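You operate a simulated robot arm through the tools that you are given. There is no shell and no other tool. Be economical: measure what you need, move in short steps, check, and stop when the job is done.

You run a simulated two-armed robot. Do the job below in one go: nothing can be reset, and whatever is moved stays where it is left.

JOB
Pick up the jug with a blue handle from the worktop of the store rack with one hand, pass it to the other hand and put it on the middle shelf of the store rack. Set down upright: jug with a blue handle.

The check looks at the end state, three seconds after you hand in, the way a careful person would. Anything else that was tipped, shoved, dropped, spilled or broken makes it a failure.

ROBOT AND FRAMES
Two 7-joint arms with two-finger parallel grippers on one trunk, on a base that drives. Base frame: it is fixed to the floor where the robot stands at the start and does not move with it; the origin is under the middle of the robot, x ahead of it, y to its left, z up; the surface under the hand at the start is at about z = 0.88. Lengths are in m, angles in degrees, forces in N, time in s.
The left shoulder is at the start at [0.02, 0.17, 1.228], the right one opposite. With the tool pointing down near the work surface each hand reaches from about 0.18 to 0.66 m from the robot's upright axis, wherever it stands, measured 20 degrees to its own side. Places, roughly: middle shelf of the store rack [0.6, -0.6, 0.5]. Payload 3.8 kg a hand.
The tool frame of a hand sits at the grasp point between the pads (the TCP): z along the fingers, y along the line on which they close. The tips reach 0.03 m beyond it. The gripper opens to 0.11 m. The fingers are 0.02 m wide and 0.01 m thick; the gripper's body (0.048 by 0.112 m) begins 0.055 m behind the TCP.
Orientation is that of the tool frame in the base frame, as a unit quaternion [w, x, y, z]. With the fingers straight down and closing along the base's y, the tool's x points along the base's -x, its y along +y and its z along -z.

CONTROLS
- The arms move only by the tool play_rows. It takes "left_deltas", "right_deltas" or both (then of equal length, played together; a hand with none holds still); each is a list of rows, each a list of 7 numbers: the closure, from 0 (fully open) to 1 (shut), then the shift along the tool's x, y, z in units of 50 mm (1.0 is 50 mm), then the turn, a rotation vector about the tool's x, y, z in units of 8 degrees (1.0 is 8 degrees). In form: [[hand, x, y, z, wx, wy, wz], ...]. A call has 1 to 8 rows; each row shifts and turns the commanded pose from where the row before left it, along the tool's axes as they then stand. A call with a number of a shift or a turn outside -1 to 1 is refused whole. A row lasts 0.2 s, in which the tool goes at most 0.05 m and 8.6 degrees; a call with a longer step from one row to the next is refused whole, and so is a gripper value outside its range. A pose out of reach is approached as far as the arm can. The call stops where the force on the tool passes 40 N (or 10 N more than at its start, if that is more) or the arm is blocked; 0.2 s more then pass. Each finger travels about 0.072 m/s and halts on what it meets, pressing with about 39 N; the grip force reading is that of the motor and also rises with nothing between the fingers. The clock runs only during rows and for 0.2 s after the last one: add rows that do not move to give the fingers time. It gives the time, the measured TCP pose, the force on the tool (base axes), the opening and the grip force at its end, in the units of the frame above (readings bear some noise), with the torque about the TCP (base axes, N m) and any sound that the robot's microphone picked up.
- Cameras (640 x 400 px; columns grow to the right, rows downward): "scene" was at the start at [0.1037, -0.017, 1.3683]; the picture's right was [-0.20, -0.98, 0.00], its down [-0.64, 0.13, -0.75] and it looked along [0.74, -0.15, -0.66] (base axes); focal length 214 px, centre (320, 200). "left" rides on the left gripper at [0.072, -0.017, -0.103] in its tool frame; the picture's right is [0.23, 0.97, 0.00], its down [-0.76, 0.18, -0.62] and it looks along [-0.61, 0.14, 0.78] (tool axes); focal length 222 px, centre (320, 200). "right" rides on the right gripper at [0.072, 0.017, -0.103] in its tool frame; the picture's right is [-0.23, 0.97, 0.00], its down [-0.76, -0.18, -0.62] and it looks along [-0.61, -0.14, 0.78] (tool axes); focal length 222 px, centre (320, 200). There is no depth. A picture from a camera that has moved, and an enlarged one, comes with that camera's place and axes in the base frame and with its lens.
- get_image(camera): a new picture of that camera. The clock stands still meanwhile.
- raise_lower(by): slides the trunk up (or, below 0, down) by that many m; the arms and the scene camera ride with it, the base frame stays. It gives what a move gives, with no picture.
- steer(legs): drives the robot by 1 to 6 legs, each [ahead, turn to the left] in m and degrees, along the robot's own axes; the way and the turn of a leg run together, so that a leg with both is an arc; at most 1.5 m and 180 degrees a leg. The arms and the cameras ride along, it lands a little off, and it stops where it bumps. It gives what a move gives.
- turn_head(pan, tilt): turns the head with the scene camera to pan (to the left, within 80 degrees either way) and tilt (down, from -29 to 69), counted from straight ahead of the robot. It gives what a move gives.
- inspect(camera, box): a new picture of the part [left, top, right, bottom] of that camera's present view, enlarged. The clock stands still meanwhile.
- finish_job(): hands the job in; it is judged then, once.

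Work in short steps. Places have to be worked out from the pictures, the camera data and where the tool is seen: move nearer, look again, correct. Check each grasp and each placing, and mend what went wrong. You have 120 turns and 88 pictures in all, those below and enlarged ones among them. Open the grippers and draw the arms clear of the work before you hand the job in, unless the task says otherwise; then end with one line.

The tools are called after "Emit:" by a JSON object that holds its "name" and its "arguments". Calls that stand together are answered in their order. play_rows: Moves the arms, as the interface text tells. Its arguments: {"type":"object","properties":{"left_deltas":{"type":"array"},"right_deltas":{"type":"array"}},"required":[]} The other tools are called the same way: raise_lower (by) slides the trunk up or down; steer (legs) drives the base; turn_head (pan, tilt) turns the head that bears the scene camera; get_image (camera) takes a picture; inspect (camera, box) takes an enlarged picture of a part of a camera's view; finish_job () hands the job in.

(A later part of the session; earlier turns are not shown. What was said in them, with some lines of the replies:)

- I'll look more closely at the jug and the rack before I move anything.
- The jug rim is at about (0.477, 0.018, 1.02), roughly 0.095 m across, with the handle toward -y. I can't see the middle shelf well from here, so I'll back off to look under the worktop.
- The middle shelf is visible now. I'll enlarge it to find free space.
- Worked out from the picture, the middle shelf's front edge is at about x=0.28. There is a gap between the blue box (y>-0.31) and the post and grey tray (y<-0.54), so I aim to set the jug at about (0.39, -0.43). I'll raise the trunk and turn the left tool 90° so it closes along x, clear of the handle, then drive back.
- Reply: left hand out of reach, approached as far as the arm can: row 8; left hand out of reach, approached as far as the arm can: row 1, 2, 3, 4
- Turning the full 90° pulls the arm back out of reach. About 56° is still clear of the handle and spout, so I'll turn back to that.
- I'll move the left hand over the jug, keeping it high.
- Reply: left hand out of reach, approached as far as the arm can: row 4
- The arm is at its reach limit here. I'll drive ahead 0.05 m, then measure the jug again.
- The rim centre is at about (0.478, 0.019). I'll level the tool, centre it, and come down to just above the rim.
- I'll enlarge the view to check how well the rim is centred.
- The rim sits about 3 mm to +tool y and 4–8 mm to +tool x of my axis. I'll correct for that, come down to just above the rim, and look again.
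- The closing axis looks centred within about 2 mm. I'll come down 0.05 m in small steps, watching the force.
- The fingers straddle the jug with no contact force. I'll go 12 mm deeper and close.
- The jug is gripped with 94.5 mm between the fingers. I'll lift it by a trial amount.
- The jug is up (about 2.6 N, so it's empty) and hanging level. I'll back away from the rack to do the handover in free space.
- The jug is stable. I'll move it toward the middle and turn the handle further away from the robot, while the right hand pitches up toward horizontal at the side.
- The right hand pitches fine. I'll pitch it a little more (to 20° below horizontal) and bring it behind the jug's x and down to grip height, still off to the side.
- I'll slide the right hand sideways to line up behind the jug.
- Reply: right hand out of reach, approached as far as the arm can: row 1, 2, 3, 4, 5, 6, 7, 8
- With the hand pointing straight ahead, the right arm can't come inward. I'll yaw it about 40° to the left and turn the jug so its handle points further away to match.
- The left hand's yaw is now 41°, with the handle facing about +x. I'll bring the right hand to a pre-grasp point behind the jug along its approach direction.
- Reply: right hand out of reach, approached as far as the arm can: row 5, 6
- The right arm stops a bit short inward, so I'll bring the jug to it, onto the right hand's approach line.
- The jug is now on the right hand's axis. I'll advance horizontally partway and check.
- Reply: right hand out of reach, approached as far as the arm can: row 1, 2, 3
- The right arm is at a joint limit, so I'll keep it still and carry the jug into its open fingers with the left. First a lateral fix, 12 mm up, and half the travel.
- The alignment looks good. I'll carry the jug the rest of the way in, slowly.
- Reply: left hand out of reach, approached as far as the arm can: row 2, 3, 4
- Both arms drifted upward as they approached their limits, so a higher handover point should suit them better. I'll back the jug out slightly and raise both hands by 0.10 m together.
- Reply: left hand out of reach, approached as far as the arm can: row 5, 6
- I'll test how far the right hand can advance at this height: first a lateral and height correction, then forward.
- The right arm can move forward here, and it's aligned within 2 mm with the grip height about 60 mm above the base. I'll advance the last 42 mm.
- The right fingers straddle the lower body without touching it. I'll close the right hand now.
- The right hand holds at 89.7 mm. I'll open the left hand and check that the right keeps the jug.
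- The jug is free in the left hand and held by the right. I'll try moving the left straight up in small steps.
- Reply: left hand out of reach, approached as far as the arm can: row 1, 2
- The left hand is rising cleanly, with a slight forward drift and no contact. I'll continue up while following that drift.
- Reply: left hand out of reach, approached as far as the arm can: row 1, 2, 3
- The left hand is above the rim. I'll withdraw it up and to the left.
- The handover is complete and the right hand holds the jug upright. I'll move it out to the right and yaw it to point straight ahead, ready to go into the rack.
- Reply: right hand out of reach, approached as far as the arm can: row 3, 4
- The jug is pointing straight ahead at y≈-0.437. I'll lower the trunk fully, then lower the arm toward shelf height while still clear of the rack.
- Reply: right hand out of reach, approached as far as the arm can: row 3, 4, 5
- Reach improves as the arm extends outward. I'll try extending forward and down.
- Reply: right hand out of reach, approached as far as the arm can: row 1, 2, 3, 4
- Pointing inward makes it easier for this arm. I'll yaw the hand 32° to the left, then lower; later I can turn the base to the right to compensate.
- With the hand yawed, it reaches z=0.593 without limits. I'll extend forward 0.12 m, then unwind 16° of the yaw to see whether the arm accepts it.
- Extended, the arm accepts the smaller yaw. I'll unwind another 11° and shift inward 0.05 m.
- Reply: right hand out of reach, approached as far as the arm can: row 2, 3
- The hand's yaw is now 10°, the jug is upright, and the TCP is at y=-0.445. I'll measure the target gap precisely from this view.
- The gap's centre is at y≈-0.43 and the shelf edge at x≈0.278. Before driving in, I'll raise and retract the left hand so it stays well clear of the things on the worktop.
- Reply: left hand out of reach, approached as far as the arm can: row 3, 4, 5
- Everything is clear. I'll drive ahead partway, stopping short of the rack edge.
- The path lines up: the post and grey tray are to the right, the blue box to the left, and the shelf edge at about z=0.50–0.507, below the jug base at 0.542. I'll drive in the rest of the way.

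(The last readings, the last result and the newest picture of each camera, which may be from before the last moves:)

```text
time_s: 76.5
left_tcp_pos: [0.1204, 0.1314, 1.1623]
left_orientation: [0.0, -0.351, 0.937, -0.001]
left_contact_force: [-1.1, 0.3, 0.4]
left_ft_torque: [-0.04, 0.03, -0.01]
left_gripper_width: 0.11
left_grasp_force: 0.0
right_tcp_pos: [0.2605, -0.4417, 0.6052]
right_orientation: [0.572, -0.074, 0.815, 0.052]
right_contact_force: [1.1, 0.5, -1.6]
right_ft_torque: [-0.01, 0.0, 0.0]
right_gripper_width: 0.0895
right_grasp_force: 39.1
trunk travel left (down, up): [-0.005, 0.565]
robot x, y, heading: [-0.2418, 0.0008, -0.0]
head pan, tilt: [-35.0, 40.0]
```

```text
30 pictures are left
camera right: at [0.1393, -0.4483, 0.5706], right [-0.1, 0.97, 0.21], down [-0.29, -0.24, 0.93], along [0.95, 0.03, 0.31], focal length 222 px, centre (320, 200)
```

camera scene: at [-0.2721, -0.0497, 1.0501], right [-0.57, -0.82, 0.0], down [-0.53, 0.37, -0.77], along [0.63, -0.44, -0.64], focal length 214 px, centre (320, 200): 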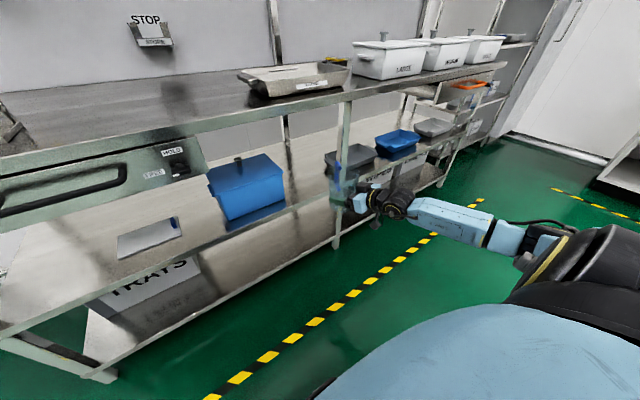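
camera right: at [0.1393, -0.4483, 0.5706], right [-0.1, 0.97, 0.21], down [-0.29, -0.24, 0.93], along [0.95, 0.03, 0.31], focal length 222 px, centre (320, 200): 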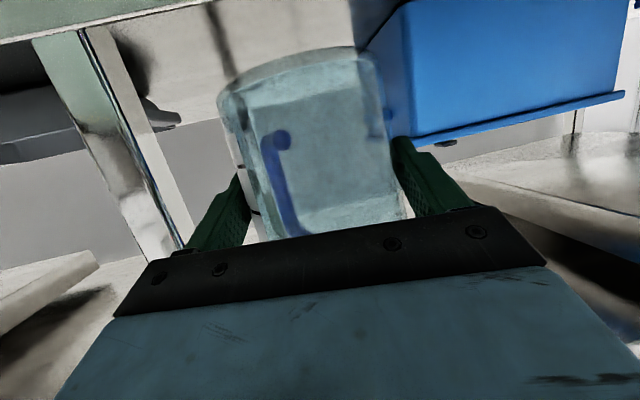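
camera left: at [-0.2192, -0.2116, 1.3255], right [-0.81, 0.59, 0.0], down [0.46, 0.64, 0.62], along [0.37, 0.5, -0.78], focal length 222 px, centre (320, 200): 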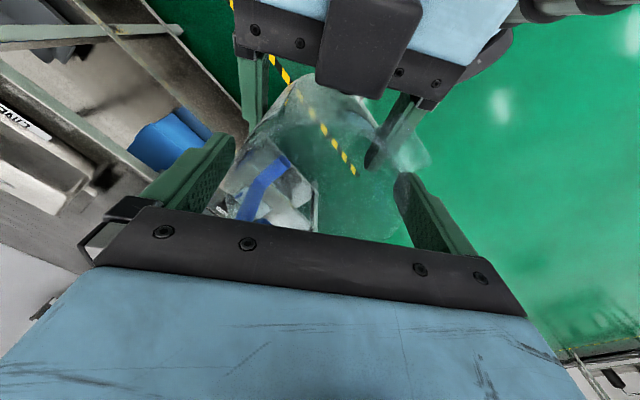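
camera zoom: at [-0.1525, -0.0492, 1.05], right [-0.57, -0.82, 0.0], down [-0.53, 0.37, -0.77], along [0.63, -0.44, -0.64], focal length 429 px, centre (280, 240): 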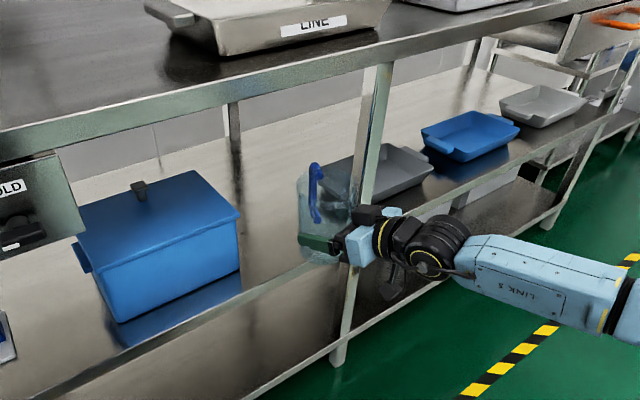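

All clear, with the post well to the side. I'll drive in the last 0.095 m.

Emit:
{"name": "steer", "arguments": {"legs": [[0.095, 0]]}}

Emit:
{"name": "inspect", "arguments": {"camera": "scene", "box": [220, 80, 460, 280]}}

Emit:
{"name": "get_image", "arguments": {"camera": "right"}}

```text
time_s: 77.7
left_tcp_pos: [0.2128, 0.133, 1.1629]
left_orientation: [0.0, -0.351, 0.936, -0.001]
left_contact_force: [-0.4, 0.0, 0.6]
left_ft_torque: [0.01, -0.01, -0.01]
left_gripper_width: 0.1101
left_grasp_force: 0.0
right_tcp_pos: [0.3549, -0.4415, 0.6046]
right_orientation: [0.573, -0.075, 0.815, 0.052]
right_contact_force: [0.8, -0.1, -2.4]
right_ft_torque: [0.01, 0.05, -0.03]
right_gripper_width: 0.0895
right_grasp_force: 39.2
trunk travel left (down, up): [-0.005, 0.565]
robot x, y, heading: [-0.152, 0.0022, 0.5]
head pan, tilt: [-35.0, 40.0]
```

```text
2.00 times, centred on (340, 180) of scene
camera zoom: at [-0.0591, -0.0485, 1.05], right [-0.57, -0.82, 0.0], down [-0.53, 0.37, -0.77], along [0.63, -0.43, -0.64], focal length 429 px, centre (280, 240)
```

zoom: 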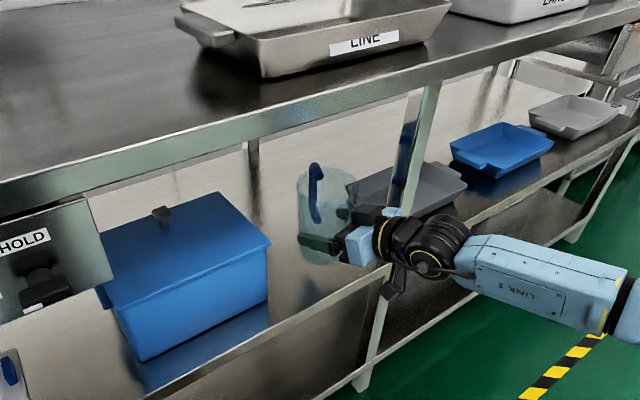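

```text
28 pictures are left
camera right: at [0.2335, -0.447, 0.5705], right [-0.1, 0.97, 0.21], down [-0.29, -0.24, 0.93], along [0.95, 0.03, 0.31], focal length 222 px, centre (320, 200)
```

right: 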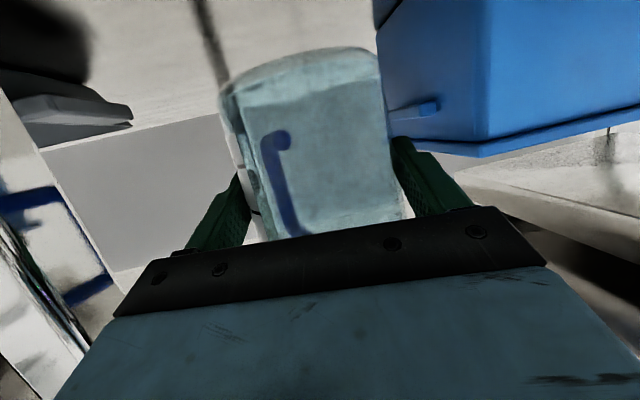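

The jug is over the shelf at about (0.365, -0.44). I'll lower it slowly, 28 mm first.

Emit:
{"name": "play_rows", "arguments": {"right_deltas": [[0.8, 0.132, 0, 0.048, 0, 0, 0], [0.8, 0.132, 0, 0.048, 0, 0, 0], [0.8, 0.132, 0, 0.048, 0, 0, 0], [0.8, 0.132, 0, 0.048, 0, 0, 0], [0.8, 0, 0, 0, 0, 0, 0]]}}

Emit:
{"name": "inspect", "arguments": {"camera": "scene", "box": [300, 130, 420, 230]}}

```text
time_s: 78.9
left_tcp_pos: [0.2136, 0.1326, 1.1629]
left_orientation: [0.0, -0.352, 0.936, -0.001]
left_contact_force: [-0.1, 0.2, 0.5]
left_ft_torque: [0.03, 0.0, 0.02]
left_gripper_width: 0.11
left_grasp_force: 0.1
right_tcp_pos: [0.3568, -0.4401, 0.5766]
right_orientation: [0.572, -0.076, 0.815, 0.054]
right_contact_force: [0.8, 0.2, -1.2]
right_ft_torque: [-0.01, 0.05, -0.01]
right_gripper_width: 0.0895
right_grasp_force: 38.8
trunk travel left (down, up): [-0.005, 0.565]
robot x, y, heading: [-0.1471, 0.0028, 0.5]
head pan, tilt: [-35.0, 40.0]
```

```text
4.00 times, centred on (360, 180) of scene
camera zoom: at [-0.0595, -0.0485, 1.05], right [-0.57, -0.82, 0.0], down [-0.53, 0.37, -0.77], along [0.63, -0.43, -0.64], focal length 858 px, centre (160, 280)
```

zoom: 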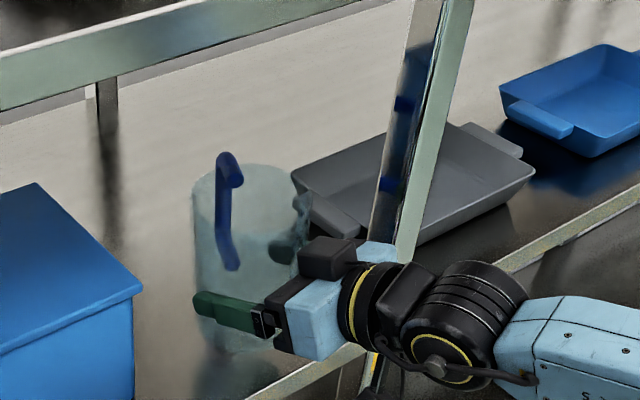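

No contact yet. I'll keep lowering in 3 mm steps.

Emit:
{"name": "play_rows", "arguments": {"right_deltas": [[0.8, 0.056, 0, 0.02, 0, 0, 0], [0.8, 0.056, 0, 0.02, 0, 0, 0], [0.8, 0.056, 0, 0.02, 0, 0, 0], [0.8, 0.056, 0, 0.02, 0, 0, 0], [0.8, 0, 0, 0, 0, 0, 0]]}}

```text
time_s: 80.1
left_tcp_pos: [0.2138, 0.1326, 1.1631]
left_orientation: [0.0, -0.35, 0.937, -0.001]
left_contact_force: [0.9, -0.1, 0.3]
left_ft_torque: [-0.05, -0.04, 0.0]
left_gripper_width: 0.11
left_grasp_force: 0.1
right_tcp_pos: [0.3559, -0.4407, 0.5644]
right_orientation: [0.573, -0.076, 0.814, 0.054]
right_contact_force: [0.0, 0.9, -2.4]
right_ft_torque: [-0.01, 0.03, 0.01]
right_gripper_width: 0.0896
right_grasp_force: 39.0
trunk travel left (down, up): [-0.005, 0.565]
robot x, y, heading: [-0.1504, -0.0007, 0.3]
head pan, tilt: [-35.0, 40.0]
```

Emit:
{"name": "play_rows", "arguments": {"right_deltas": [[0.8, 0.038, 0, 0.014, 0, 0, 0], [0.8, 0.038, 0, 0.014, 0, 0, 0], [0.8, 0, 0, 0, 0, 0, 0]]}}

Emit:
{"name": "get_image", "arguments": {"camera": "right"}}

```text
time_s: 80.9
left_tcp_pos: [0.2123, 0.1327, 1.1622]
left_orientation: [0.0, -0.351, 0.936, -0.001]
left_contact_force: [-0.1, 0.4, -0.8]
left_ft_torque: [0.04, 0.0, -0.02]
left_gripper_width: 0.11
left_grasp_force: 0.0
right_tcp_pos: [0.3549, -0.4404, 0.5612]
right_orientation: [0.573, -0.076, 0.814, 0.053]
right_contact_force: [-0.5, -0.7, -1.5]
right_ft_torque: [0.02, 0.06, 0.01]
right_gripper_width: 0.0896
right_grasp_force: 38.8
trunk travel left (down, up): [-0.005, 0.565]
robot x, y, heading: [-0.1512, 0.0006, 0.4]
head pan, tilt: [-35.0, 40.0]
```

```text
26 pictures are left
camera right: at [0.234, -0.4467, 0.5267], right [-0.1, 0.97, 0.21], down [-0.29, -0.24, 0.93], along [0.95, 0.04, 0.31], focal length 222 px, centre (320, 200)
```

right: 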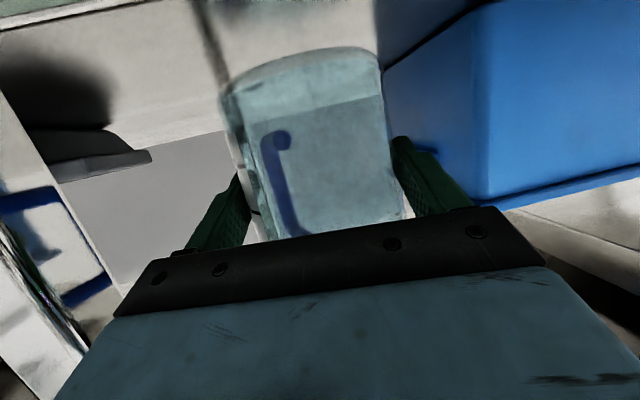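

Still no contact, so I'll continue in 2 mm steps.

Emit:
{"name": "play_rows", "arguments": {"right_deltas": [[0.8, 0.038, 0, 0.014, 0, 0, 0], [0.8, 0.038, 0, 0.014, 0, 0, 0], [0.8, 0, 0, 0, 0, 0, 0]]}}

Emit:
{"name": "inspect", "arguments": {"camera": "scene", "box": [320, 150, 400, 220]}}

```text
time_s: 81.7
left_tcp_pos: [0.2123, 0.1332, 1.1637]
left_orientation: [0.0, -0.351, 0.936, -0.001]
left_contact_force: [0.1, 0.2, 0.2]
left_ft_torque: [0.01, 0.0, 0.01]
left_gripper_width: 0.1103
left_grasp_force: 0.1
right_tcp_pos: [0.3563, -0.4409, 0.557]
right_orientation: [0.572, -0.076, 0.815, 0.053]
right_contact_force: [0.2, 0.2, -1.0]
right_ft_torque: [-0.01, 0.06, -0.06]
right_gripper_width: 0.0894
right_grasp_force: 39.2
trunk travel left (down, up): [-0.005, 0.565]
robot x, y, heading: [-0.1518, 0.0048, 0.5]
head pan, tilt: [-35.0, 40.0]
```

```text
5.71 times, centred on (360, 185) of scene
camera zoom: at [-0.0595, -0.0485, 1.05], right [-0.57, -0.82, 0.0], down [-0.53, 0.37, -0.77], along [0.63, -0.43, -0.64], focal length 1226 px, centre (91, 286)
```

zoom: 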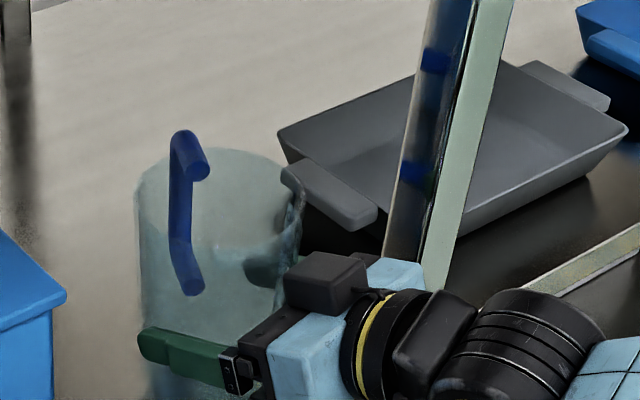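

Still hanging freely (about 2 N). I'll continue down.

Emit:
{"name": "play_rows", "arguments": {"right_deltas": [[0.8, 0.038, 0, 0.014, 0, 0, 0], [0.8, 0.038, 0, 0.014, 0, 0, 0], [0.8, 0, 0, 0, 0, 0, 0]]}}

Emit:
{"name": "play_rows", "arguments": {"right_deltas": [[0.8, 0.038, 0, 0.014, 0, 0, 0], [0.8, 0.019, 0, 0.007, 0, 0, 0], [0.8, 0, 0, 0, 0, 0, 0]]}}

```text
time_s: 82.5
left_tcp_pos: [0.2127, 0.1318, 1.163]
left_orientation: [0.001, -0.351, 0.936, 0.0]
left_contact_force: [0.2, 0.1, -0.4]
left_ft_torque: [-0.01, 0.02, 0.03]
left_gripper_width: 0.1099
left_grasp_force: 0.1
right_tcp_pos: [0.3562, -0.4431, 0.5528]
right_orientation: [0.572, -0.077, 0.815, 0.054]
right_contact_force: [-0.2, -0.5, -1.9]
right_ft_torque: [0.01, 0.06, 0.01]
right_gripper_width: 0.0894
right_grasp_force: 39.0
trunk travel left (down, up): [-0.005, 0.565]
robot x, y, heading: [-0.1488, 0.0008, 0.3]
head pan, tilt: [-35.0, 40.0]
```

```text
time_s: 83.3
left_tcp_pos: [0.2129, 0.1324, 1.1629]
left_orientation: [0.0, -0.351, 0.937, -0.001]
left_contact_force: [0.0, -0.2, -0.4]
left_ft_torque: [0.0, 0.02, -0.01]
left_gripper_width: 0.11
left_grasp_force: 0.0
right_tcp_pos: [0.3554, -0.4415, 0.5506]
right_orientation: [0.572, -0.076, 0.815, 0.053]
right_contact_force: [-0.1, -0.1, -1.5]
right_ft_torque: [-0.01, 0.06, 0.06]
right_gripper_width: 0.0898
right_grasp_force: 38.8
trunk travel left (down, up): [-0.005, 0.565]
robot x, y, heading: [-0.1531, 0.0019, 0.5]
head pan, tilt: [-35.0, 40.0]
```

Emit:
{"name": "play_rows", "arguments": {"right_deltas": [[0.8, 0.038, 0, 0.014, 0, 0, 0], [0.8, 0.038, 0, 0.014, 0, 0, 0], [0.8, 0, 0, 0, 0, 0, 0]]}}

Emit:
{"name": "get_image", "arguments": {"camera": "right"}}

Emit:
{"name": "inspect", "arguments": {"camera": "scene", "box": [310, 150, 410, 240]}}

```text
time_s: 84.1
left_tcp_pos: [0.2131, 0.1324, 1.1628]
left_orientation: [0.0, -0.352, 0.936, -0.001]
left_contact_force: [0.6, 0.5, -0.6]
left_ft_torque: [0.05, -0.02, 0.0]
left_gripper_width: 0.1099
left_grasp_force: 0.2
right_tcp_pos: [0.355, -0.44, 0.5456]
right_orientation: [0.572, -0.076, 0.815, 0.054]
right_contact_force: [-0.2, 0.6, -2.2]
right_ft_torque: [0.0, 0.09, -0.01]
right_gripper_width: 0.0896
right_grasp_force: 38.8
trunk travel left (down, up): [-0.005, 0.565]
robot x, y, heading: [-0.1552, 0.0016, 0.5]
head pan, tilt: [-35.0, 40.0]
```

```text
24 pictures are left
camera right: at [0.2333, -0.4466, 0.5114], right [-0.1, 0.97, 0.21], down [-0.29, -0.24, 0.93], along [0.95, 0.03, 0.31], focal length 222 px, centre (320, 200)
```

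right: 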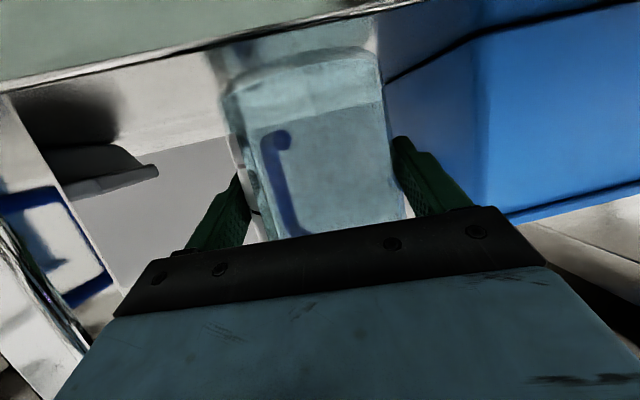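

```text
4.44 times, centred on (360, 195) of scene
camera zoom: at [-0.0595, -0.0485, 1.05], right [-0.57, -0.82, 0.0], down [-0.53, 0.37, -0.77], along [0.63, -0.43, -0.64], focal length 953 px, centre (142, 222)
```

zoom: 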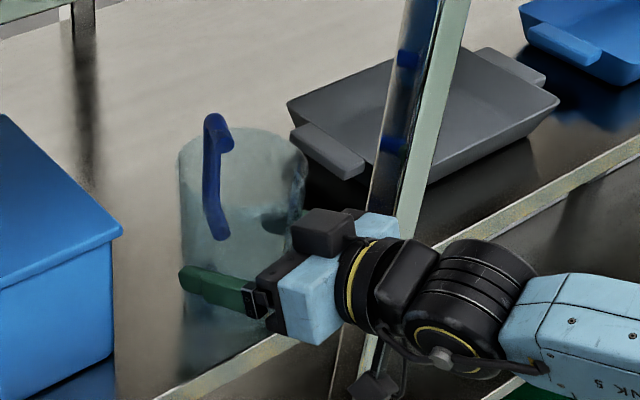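

The two views now agree that the shelf surface is at about z≈0.483 and its edge at x≈0.312, which leaves the jug too near the edge. I'll lift 20 mm, drive in another 0.045 m and look again.

Emit:
{"name": "play_rows", "arguments": {"right_deltas": [[0.8, -0.19, 0, -0.069, 0, 0, 0], [0.8, -0.19, 0, -0.069, 0, 0, 0], [0.8, 0, 0, 0, 0, 0, 0]]}}

Emit:
{"name": "steer", "arguments": {"legs": [[0.045, 0]]}}

Emit:
{"name": "get_image", "arguments": {"camera": "right"}}

Emit:
{"name": "inspect", "arguments": {"camera": "scene", "box": [290, 140, 430, 250]}}

```text
time_s: 84.9
left_tcp_pos: [0.2124, 0.1333, 1.1638]
left_orientation: [0.0, -0.351, 0.936, -0.001]
left_contact_force: [-0.1, 0.0, 0.5]
left_ft_torque: [0.01, 0.0, 0.03]
left_gripper_width: 0.1101
left_grasp_force: 0.0
right_tcp_pos: [0.3551, -0.4415, 0.5658]
right_orientation: [0.572, -0.076, 0.815, 0.054]
right_contact_force: [0.4, -0.4, -1.7]
right_ft_torque: [0.0, 0.05, 0.01]
right_gripper_width: 0.0896
right_grasp_force: 38.9
trunk travel left (down, up): [-0.005, 0.565]
robot x, y, heading: [-0.1517, -0.0037, 0.3]
head pan, tilt: [-35.0, 40.0]
```

```text
time_s: 85.8
left_tcp_pos: [0.2588, 0.1327, 1.1636]
left_orientation: [0.001, -0.351, 0.936, -0.001]
left_contact_force: [0.4, 0.1, -0.3]
left_ft_torque: [0.02, 0.01, 0.0]
left_gripper_width: 0.1102
left_grasp_force: 0.0
right_tcp_pos: [0.3992, -0.4422, 0.5658]
right_orientation: [0.572, -0.074, 0.815, 0.052]
right_contact_force: [-0.3, -0.4, -1.5]
right_ft_torque: [0.03, 0.05, 0.02]
right_gripper_width: 0.0894
right_grasp_force: 38.8
trunk travel left (down, up): [-0.005, 0.565]
robot x, y, heading: [-0.106, 0.0043, -0.0]
head pan, tilt: [-35.0, 40.0]
```

```text
22 pictures are left
camera right: at [0.2773, -0.4468, 0.5314], right [-0.1, 0.97, 0.21], down [-0.29, -0.24, 0.93], along [0.95, 0.03, 0.31], focal length 222 px, centre (320, 200)
```

right: 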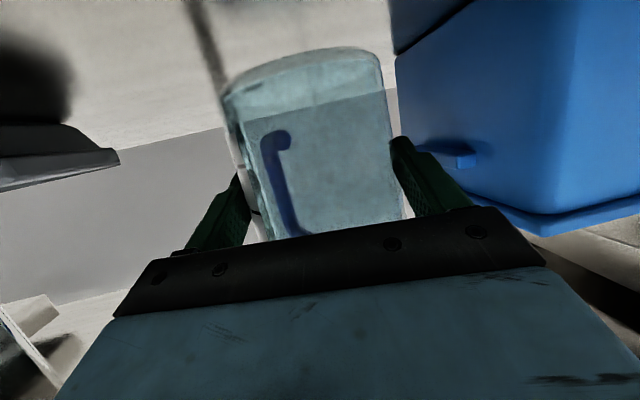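

```text
3.64 times, centred on (360, 195) of scene
camera zoom: at [-0.0144, -0.0482, 1.05], right [-0.57, -0.82, 0.0], down [-0.53, 0.37, -0.77], along [0.63, -0.44, -0.64], focal length 780 px, centre (174, 218)
```

zoom: 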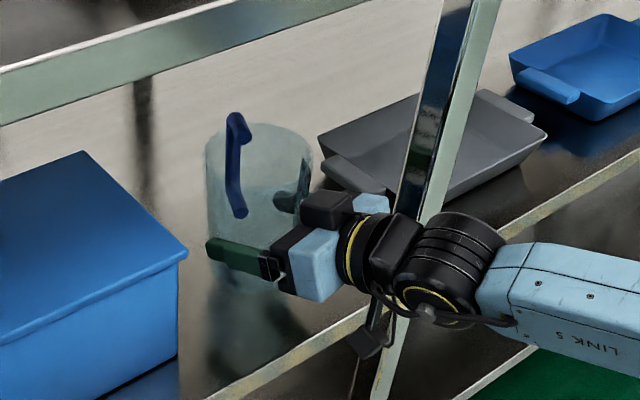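

The jug is well inside now, clear of the box and tray. I'll lower it back down in small steps, feeling for contact.

Emit:
{"name": "play_rows", "arguments": {"right_deltas": [[0.8, 0.094, 0, 0.034, 0, 0, 0], [0.8, 0.094, 0, 0.034, 0, 0, 0], [0.8, 0.094, 0, 0.034, 0, 0, 0], [0.8, 0.075, 0, 0.027, 0, 0, 0], [0.8, 0, 0, 0, 0, 0, 0]]}}

Emit:
{"name": "play_rows", "arguments": {"right_deltas": [[0.8, 0.028, 0, 0.01, 0, 0, 0], [0.8, 0.028, 0, 0.01, 0, 0, 0], [0.8, 0, 0, 0, 0, 0, 0]]}}

Emit:
{"name": "play_rows", "arguments": {"right_deltas": [[0.8, 0.028, 0, 0.01, 0, 0, 0], [0.8, 0, 0, 0, 0, 0, 0]]}}

```text
time_s: 87.0
left_tcp_pos: [0.2564, 0.1337, 1.1636]
left_orientation: [0.0, -0.351, 0.936, 0.0]
left_contact_force: [-0.6, 0.3, -0.4]
left_ft_torque: [0.0, 0.03, 0.02]
left_gripper_width: 0.1099
left_grasp_force: 0.1
right_tcp_pos: [0.3994, -0.4413, 0.5467]
right_orientation: [0.572, -0.076, 0.815, 0.054]
right_contact_force: [0.6, 0.7, -1.5]
right_ft_torque: [-0.02, 0.07, 0.02]
right_gripper_width: 0.0895
right_grasp_force: 39.0
trunk travel left (down, up): [-0.005, 0.565]
robot x, y, heading: [-0.1072, 0.0035, 0.5]
head pan, tilt: [-35.0, 40.0]
```

```text
time_s: 87.8
left_tcp_pos: [0.2584, 0.1312, 1.1637]
left_orientation: [0.0, -0.351, 0.936, -0.001]
left_contact_force: [0.4, -0.5, -0.5]
left_ft_torque: [0.01, -0.04, -0.02]
left_gripper_width: 0.11
left_grasp_force: 0.1
right_tcp_pos: [0.3984, -0.4412, 0.5443]
right_orientation: [0.573, -0.076, 0.814, 0.054]
right_contact_force: [-0.8, -0.1, -1.9]
right_ft_torque: [-0.04, 0.03, -0.01]
right_gripper_width: 0.0895
right_grasp_force: 39.7
trunk travel left (down, up): [-0.005, 0.565]
robot x, y, heading: [-0.1067, 0.0015, 0.4]
head pan, tilt: [-35.0, 40.0]
```

```text
time_s: 88.4
left_tcp_pos: [0.2574, 0.1325, 1.1627]
left_orientation: [0.0, -0.351, 0.936, -0.001]
left_contact_force: [-0.9, -0.1, 1.3]
left_ft_torque: [-0.04, 0.02, -0.03]
left_gripper_width: 0.1103
left_grasp_force: 0.1
right_tcp_pos: [0.3989, -0.4424, 0.5416]
right_orientation: [0.572, -0.074, 0.815, 0.053]
right_contact_force: [0.0, 0.1, -1.8]
right_ft_torque: [0.0, 0.06, -0.02]
right_gripper_width: 0.0897
right_grasp_force: 38.6
trunk travel left (down, up): [-0.005, 0.565]
robot x, y, heading: [-0.0997, -0.0011, 0.4]
head pan, tilt: [-35.0, 40.0]
```

Emit:
{"name": "play_rows", "arguments": {"right_deltas": [[0.8, 0.028, 0, 0.01, 0, 0, 0], [0.8, 0.028, 0, 0.01, 0, 0, 0], [0.8, 0, 0, 0, 0, 0, 0]]}}

Emit:
{"name": "inspect", "arguments": {"camera": "right", "box": [190, 0, 450, 160]}}

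```text
time_s: 89.2
left_tcp_pos: [0.2566, 0.1324, 1.1631]
left_orientation: [0.0, -0.35, 0.937, -0.001]
left_contact_force: [0.0, 0.6, 1.0]
left_ft_torque: [0.0, 0.01, 0.01]
left_gripper_width: 0.11
left_grasp_force: 0.1
right_tcp_pos: [0.4, -0.44, 0.542]
right_orientation: [0.574, -0.075, 0.814, 0.053]
right_contact_force: [-0.8, -0.7, 7.7]
right_ft_torque: [0.3, 0.09, 0.07]
right_gripper_width: 0.0896
right_grasp_force: 39.4
trunk travel left (down, up): [-0.005, 0.565]
robot x, y, heading: [-0.1051, -0.0007, 0.6]
head pan, tilt: [-35.0, 40.0]
```

```text
2.46 times, centred on (320, 80) of right
camera zoom: at [0.277, -0.4465, 0.5071], right [-0.1, 0.97, 0.21], down [-0.29, -0.24, 0.93], along [0.95, 0.03, 0.31], focal length 547 px, centre (320, 495)
```

zoom: 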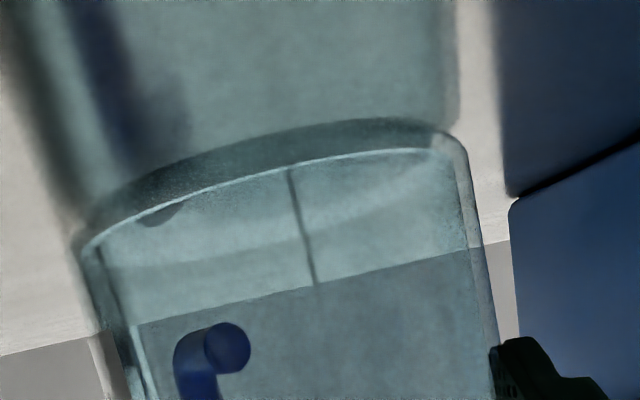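

Contact: the force rose to about +7.7 N and the jug's base meets its reflection. I'll open the right hand gradually.

Emit:
{"name": "play_rows", "arguments": {"right_deltas": [[0.3, 0, 0, 0, 0, 0, 0], [0.15, 0, 0, 0, 0, 0, 0], [0.1, 0, 0, 0, 0, 0, 0], [0, 0, 0, 0, 0, 0, 0], [0, 0, 0, 0, 0, 0, 0], [0, 0, 0, 0, 0, 0, 0]]}}

Emit:
{"name": "get_image", "arguments": {"camera": "right"}}

Emit:
{"name": "inspect", "arguments": {"camera": "scene", "box": [290, 140, 430, 250]}}

```text
time_s: 90.6
left_tcp_pos: [0.2578, 0.1326, 1.1629]
left_orientation: [0.0, -0.351, 0.936, -0.002]
left_contact_force: [-0.1, 0.4, -0.6]
left_ft_torque: [-0.02, 0.01, 0.01]
left_gripper_width: 0.1097
left_grasp_force: 0.0
right_tcp_pos: [0.3992, -0.4423, 0.54]
right_orientation: [0.572, -0.076, 0.815, 0.053]
right_contact_force: [-0.4, 0.1, 0.4]
right_ft_torque: [0.0, 0.0, 0.01]
right_gripper_width: 0.1101
right_grasp_force: 0.1
trunk travel left (down, up): [-0.005, 0.565]
robot x, y, heading: [-0.1053, 0.0021, 0.5]
head pan, tilt: [-35.0, 40.0]
```

```text
19 pictures are left
camera right: at [0.2764, -0.4463, 0.5056], right [-0.1, 0.97, 0.21], down [-0.29, -0.24, 0.93], along [0.95, 0.03, 0.31], focal length 222 px, centre (320, 200)
```

right: 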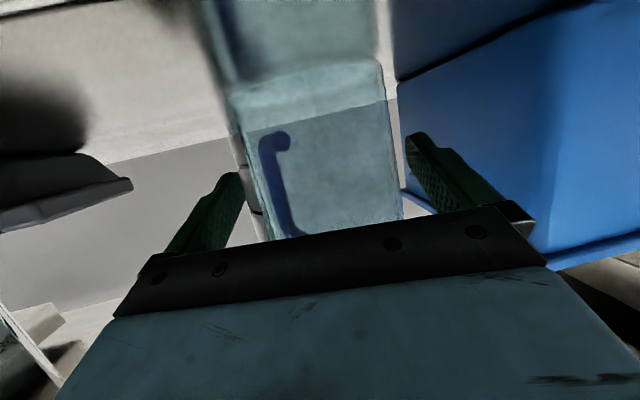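

```text
3.64 times, centred on (360, 195) of scene
camera zoom: at [-0.0149, -0.0481, 1.05], right [-0.57, -0.82, 0.0], down [-0.53, 0.37, -0.77], along [0.63, -0.44, -0.64], focal length 780 px, centre (174, 218)
```

zoom: 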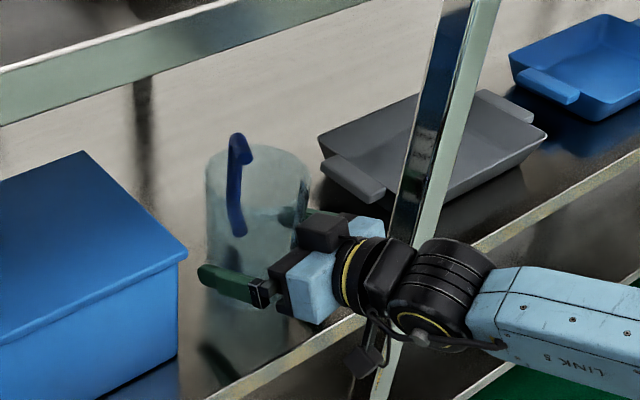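

The jug stands free and upright with the fingers open on both sides. I'll retract the right hand straight back along its fingers in small steps.

Emit:
{"name": "play_rows", "arguments": {"right_deltas": [[0, 0.068, 0, -0.188, 0, 0, 0], [0, 0.068, 0, -0.188, 0, 0, 0], [0, 0, 0, 0, 0, 0, 0]]}}

```text
time_s: 91.4
left_tcp_pos: [0.258, 0.1326, 1.1631]
left_orientation: [0.0, -0.35, 0.937, -0.001]
left_contact_force: [0.3, 0.1, 0.3]
left_ft_torque: [-0.01, -0.01, 0.02]
left_gripper_width: 0.1102
left_grasp_force: 0.0
right_tcp_pos: [0.3795, -0.4452, 0.5406]
right_orientation: [0.573, -0.076, 0.814, 0.054]
right_contact_force: [0.1, -0.7, 0.8]
right_ft_torque: [0.01, 0.01, 0.03]
right_gripper_width: 0.1101
right_grasp_force: 0.1
trunk travel left (down, up): [-0.005, 0.565]
robot x, y, heading: [-0.1062, 0.002, 0.4]
head pan, tilt: [-35.0, 40.0]
```

It retracts straight with no contact. I'll continue.

Emit:
{"name": "play_rows", "arguments": {"right_deltas": [[0, 0.068, 0, -0.188, 0, 0, 0], [0, 0.068, 0, -0.188, 0, 0, 0], [0, 0.068, 0, -0.188, 0, 0, 0], [0, 0, 0, 0, 0, 0, 0]]}}

Emit:
{"name": "get_image", "arguments": {"camera": "right"}}

```text
time_s: 92.4
left_tcp_pos: [0.2579, 0.1325, 1.1645]
left_orientation: [0.001, -0.35, 0.937, -0.002]
left_contact_force: [0.2, -0.1, -0.2]
left_ft_torque: [0.01, -0.02, 0.01]
left_gripper_width: 0.1098
left_grasp_force: 0.0
right_tcp_pos: [0.3508, -0.4505, 0.5392]
right_orientation: [0.573, -0.076, 0.815, 0.053]
right_contact_force: [-1.1, -0.3, 0.2]
right_ft_torque: [-0.01, -0.01, 0.01]
right_gripper_width: 0.1101
right_grasp_force: 0.0
trunk travel left (down, up): [-0.005, 0.565]
robot x, y, heading: [-0.1077, -0.0022, 0.5]
head pan, tilt: [-35.0, 40.0]
```

```text
17 pictures are left
camera right: at [0.2283, -0.4558, 0.5049], right [-0.1, 0.97, 0.21], down [-0.29, -0.24, 0.93], along [0.95, 0.03, 0.31], focal length 222 px, centre (320, 200)
```

right: 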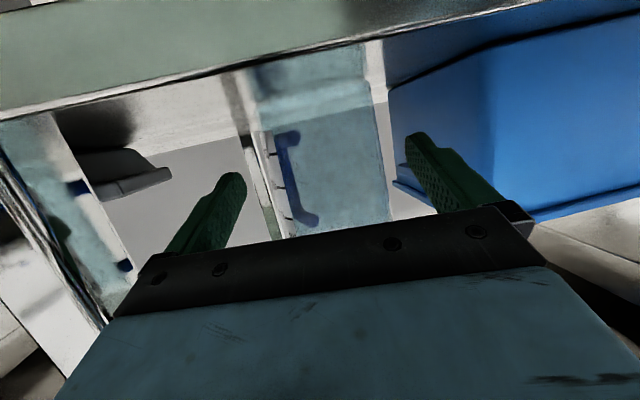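

The fingers are practically past the jug, and it hasn't moved. I'll drive straight back out of the rack.

Emit:
{"name": "steer", "arguments": {"legs": [[-0.45, 0]]}}

Emit:
{"name": "turn_head", "arguments": {"pan": -25, "tilt": 28}}

Emit:
{"name": "get_image", "arguments": {"camera": "scene"}}

Emit:
{"name": "get_image", "arguments": {"camera": "right"}}

```text
time_s: 95.1
left_tcp_pos: [-0.1963, 0.1277, 1.1627]
left_orientation: [0.0, -0.346, 0.938, -0.001]
left_contact_force: [-0.1, -0.2, -0.8]
left_ft_torque: [0.0, -0.04, -0.01]
left_gripper_width: 0.11
left_grasp_force: 0.0
right_tcp_pos: [-0.1085, -0.4554, 0.5396]
right_orientation: [0.572, -0.072, 0.815, 0.051]
right_contact_force: [-0.9, 0.7, -0.6]
right_ft_torque: [-0.01, 0.0, 0.01]
right_gripper_width: 0.1102
right_grasp_force: 0.2
trunk travel left (down, up): [-0.005, 0.565]
robot x, y, heading: [-0.5615, 0.0007, -0.3]
head pan, tilt: [-35.0, 40.0]
```

```text
time_s: 95.8
left_tcp_pos: [-0.1962, 0.1289, 1.1628]
left_orientation: [0.001, -0.346, 0.938, -0.001]
left_contact_force: [-0.2, -0.5, -0.5]
left_ft_torque: [0.0, 0.02, 0.0]
left_gripper_width: 0.11
left_grasp_force: 0.0
right_tcp_pos: [-0.1077, -0.4555, 0.539]
right_orientation: [0.573, -0.072, 0.815, 0.051]
right_contact_force: [0.5, 0.2, -1.4]
right_ft_torque: [0.01, -0.02, -0.02]
right_gripper_width: 0.1101
right_grasp_force: 0.0
trunk travel left (down, up): [-0.005, 0.565]
robot x, y, heading: [-0.5653, -0.0006, -0.3]
head pan, tilt: [-25.0, 28.0]
```

```text
16 pictures are left
camera scene: at [-0.4571, -0.0395, 1.0685], right [-0.43, -0.9, 0.0], down [-0.43, 0.2, -0.88], along [0.8, -0.38, -0.47], focal length 214 px, centre (320, 200)
```

scene: 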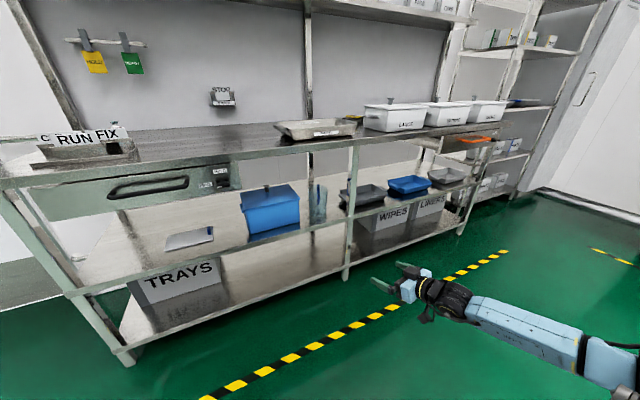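

```text
15 pictures are left
camera right: at [-0.231, -0.4597, 0.5048], right [-0.09, 0.97, 0.21], down [-0.29, -0.23, 0.93], along [0.95, 0.03, 0.31], focal length 222 px, centre (320, 200)
```

right: 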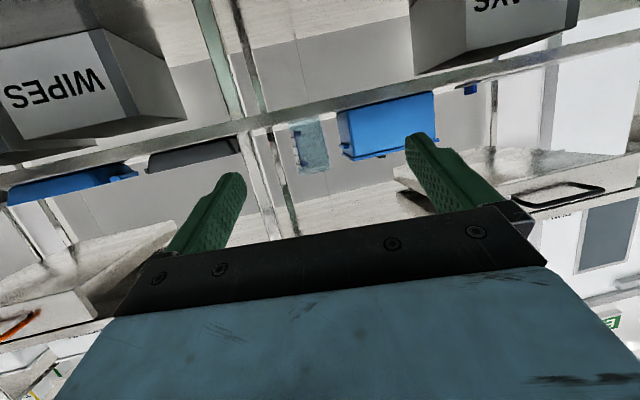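

The arms are clear. One close look to confirm the jug and its neighbours before handing in.

Emit:
{"name": "inspect", "arguments": {"camera": "scene", "box": [220, 130, 400, 260]}}

```text
3.08 times, centred on (310, 195) of scene
camera zoom: at [-0.4571, -0.0395, 1.0685], right [-0.43, -0.9, 0.0], down [-0.43, 0.2, -0.88], along [0.8, -0.38, -0.47], focal length 660 px, centre (351, 215)
```

zoom: 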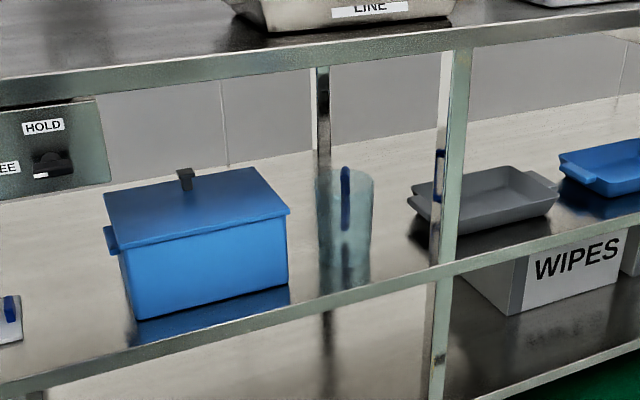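

The jug stands upright on the middle shelf between the blue box and the grey tray. Both grippers are open and clear, so I'm handing in.

Emit:
{"name": "finish_job", "arguments": {}}

```text
The job is handed in.
```

The left hand picked up the jug with the blue handle, passed it to the right hand, and it now stands upright on the middle shelf of the store rack, with nothing else seen to be disturbed.
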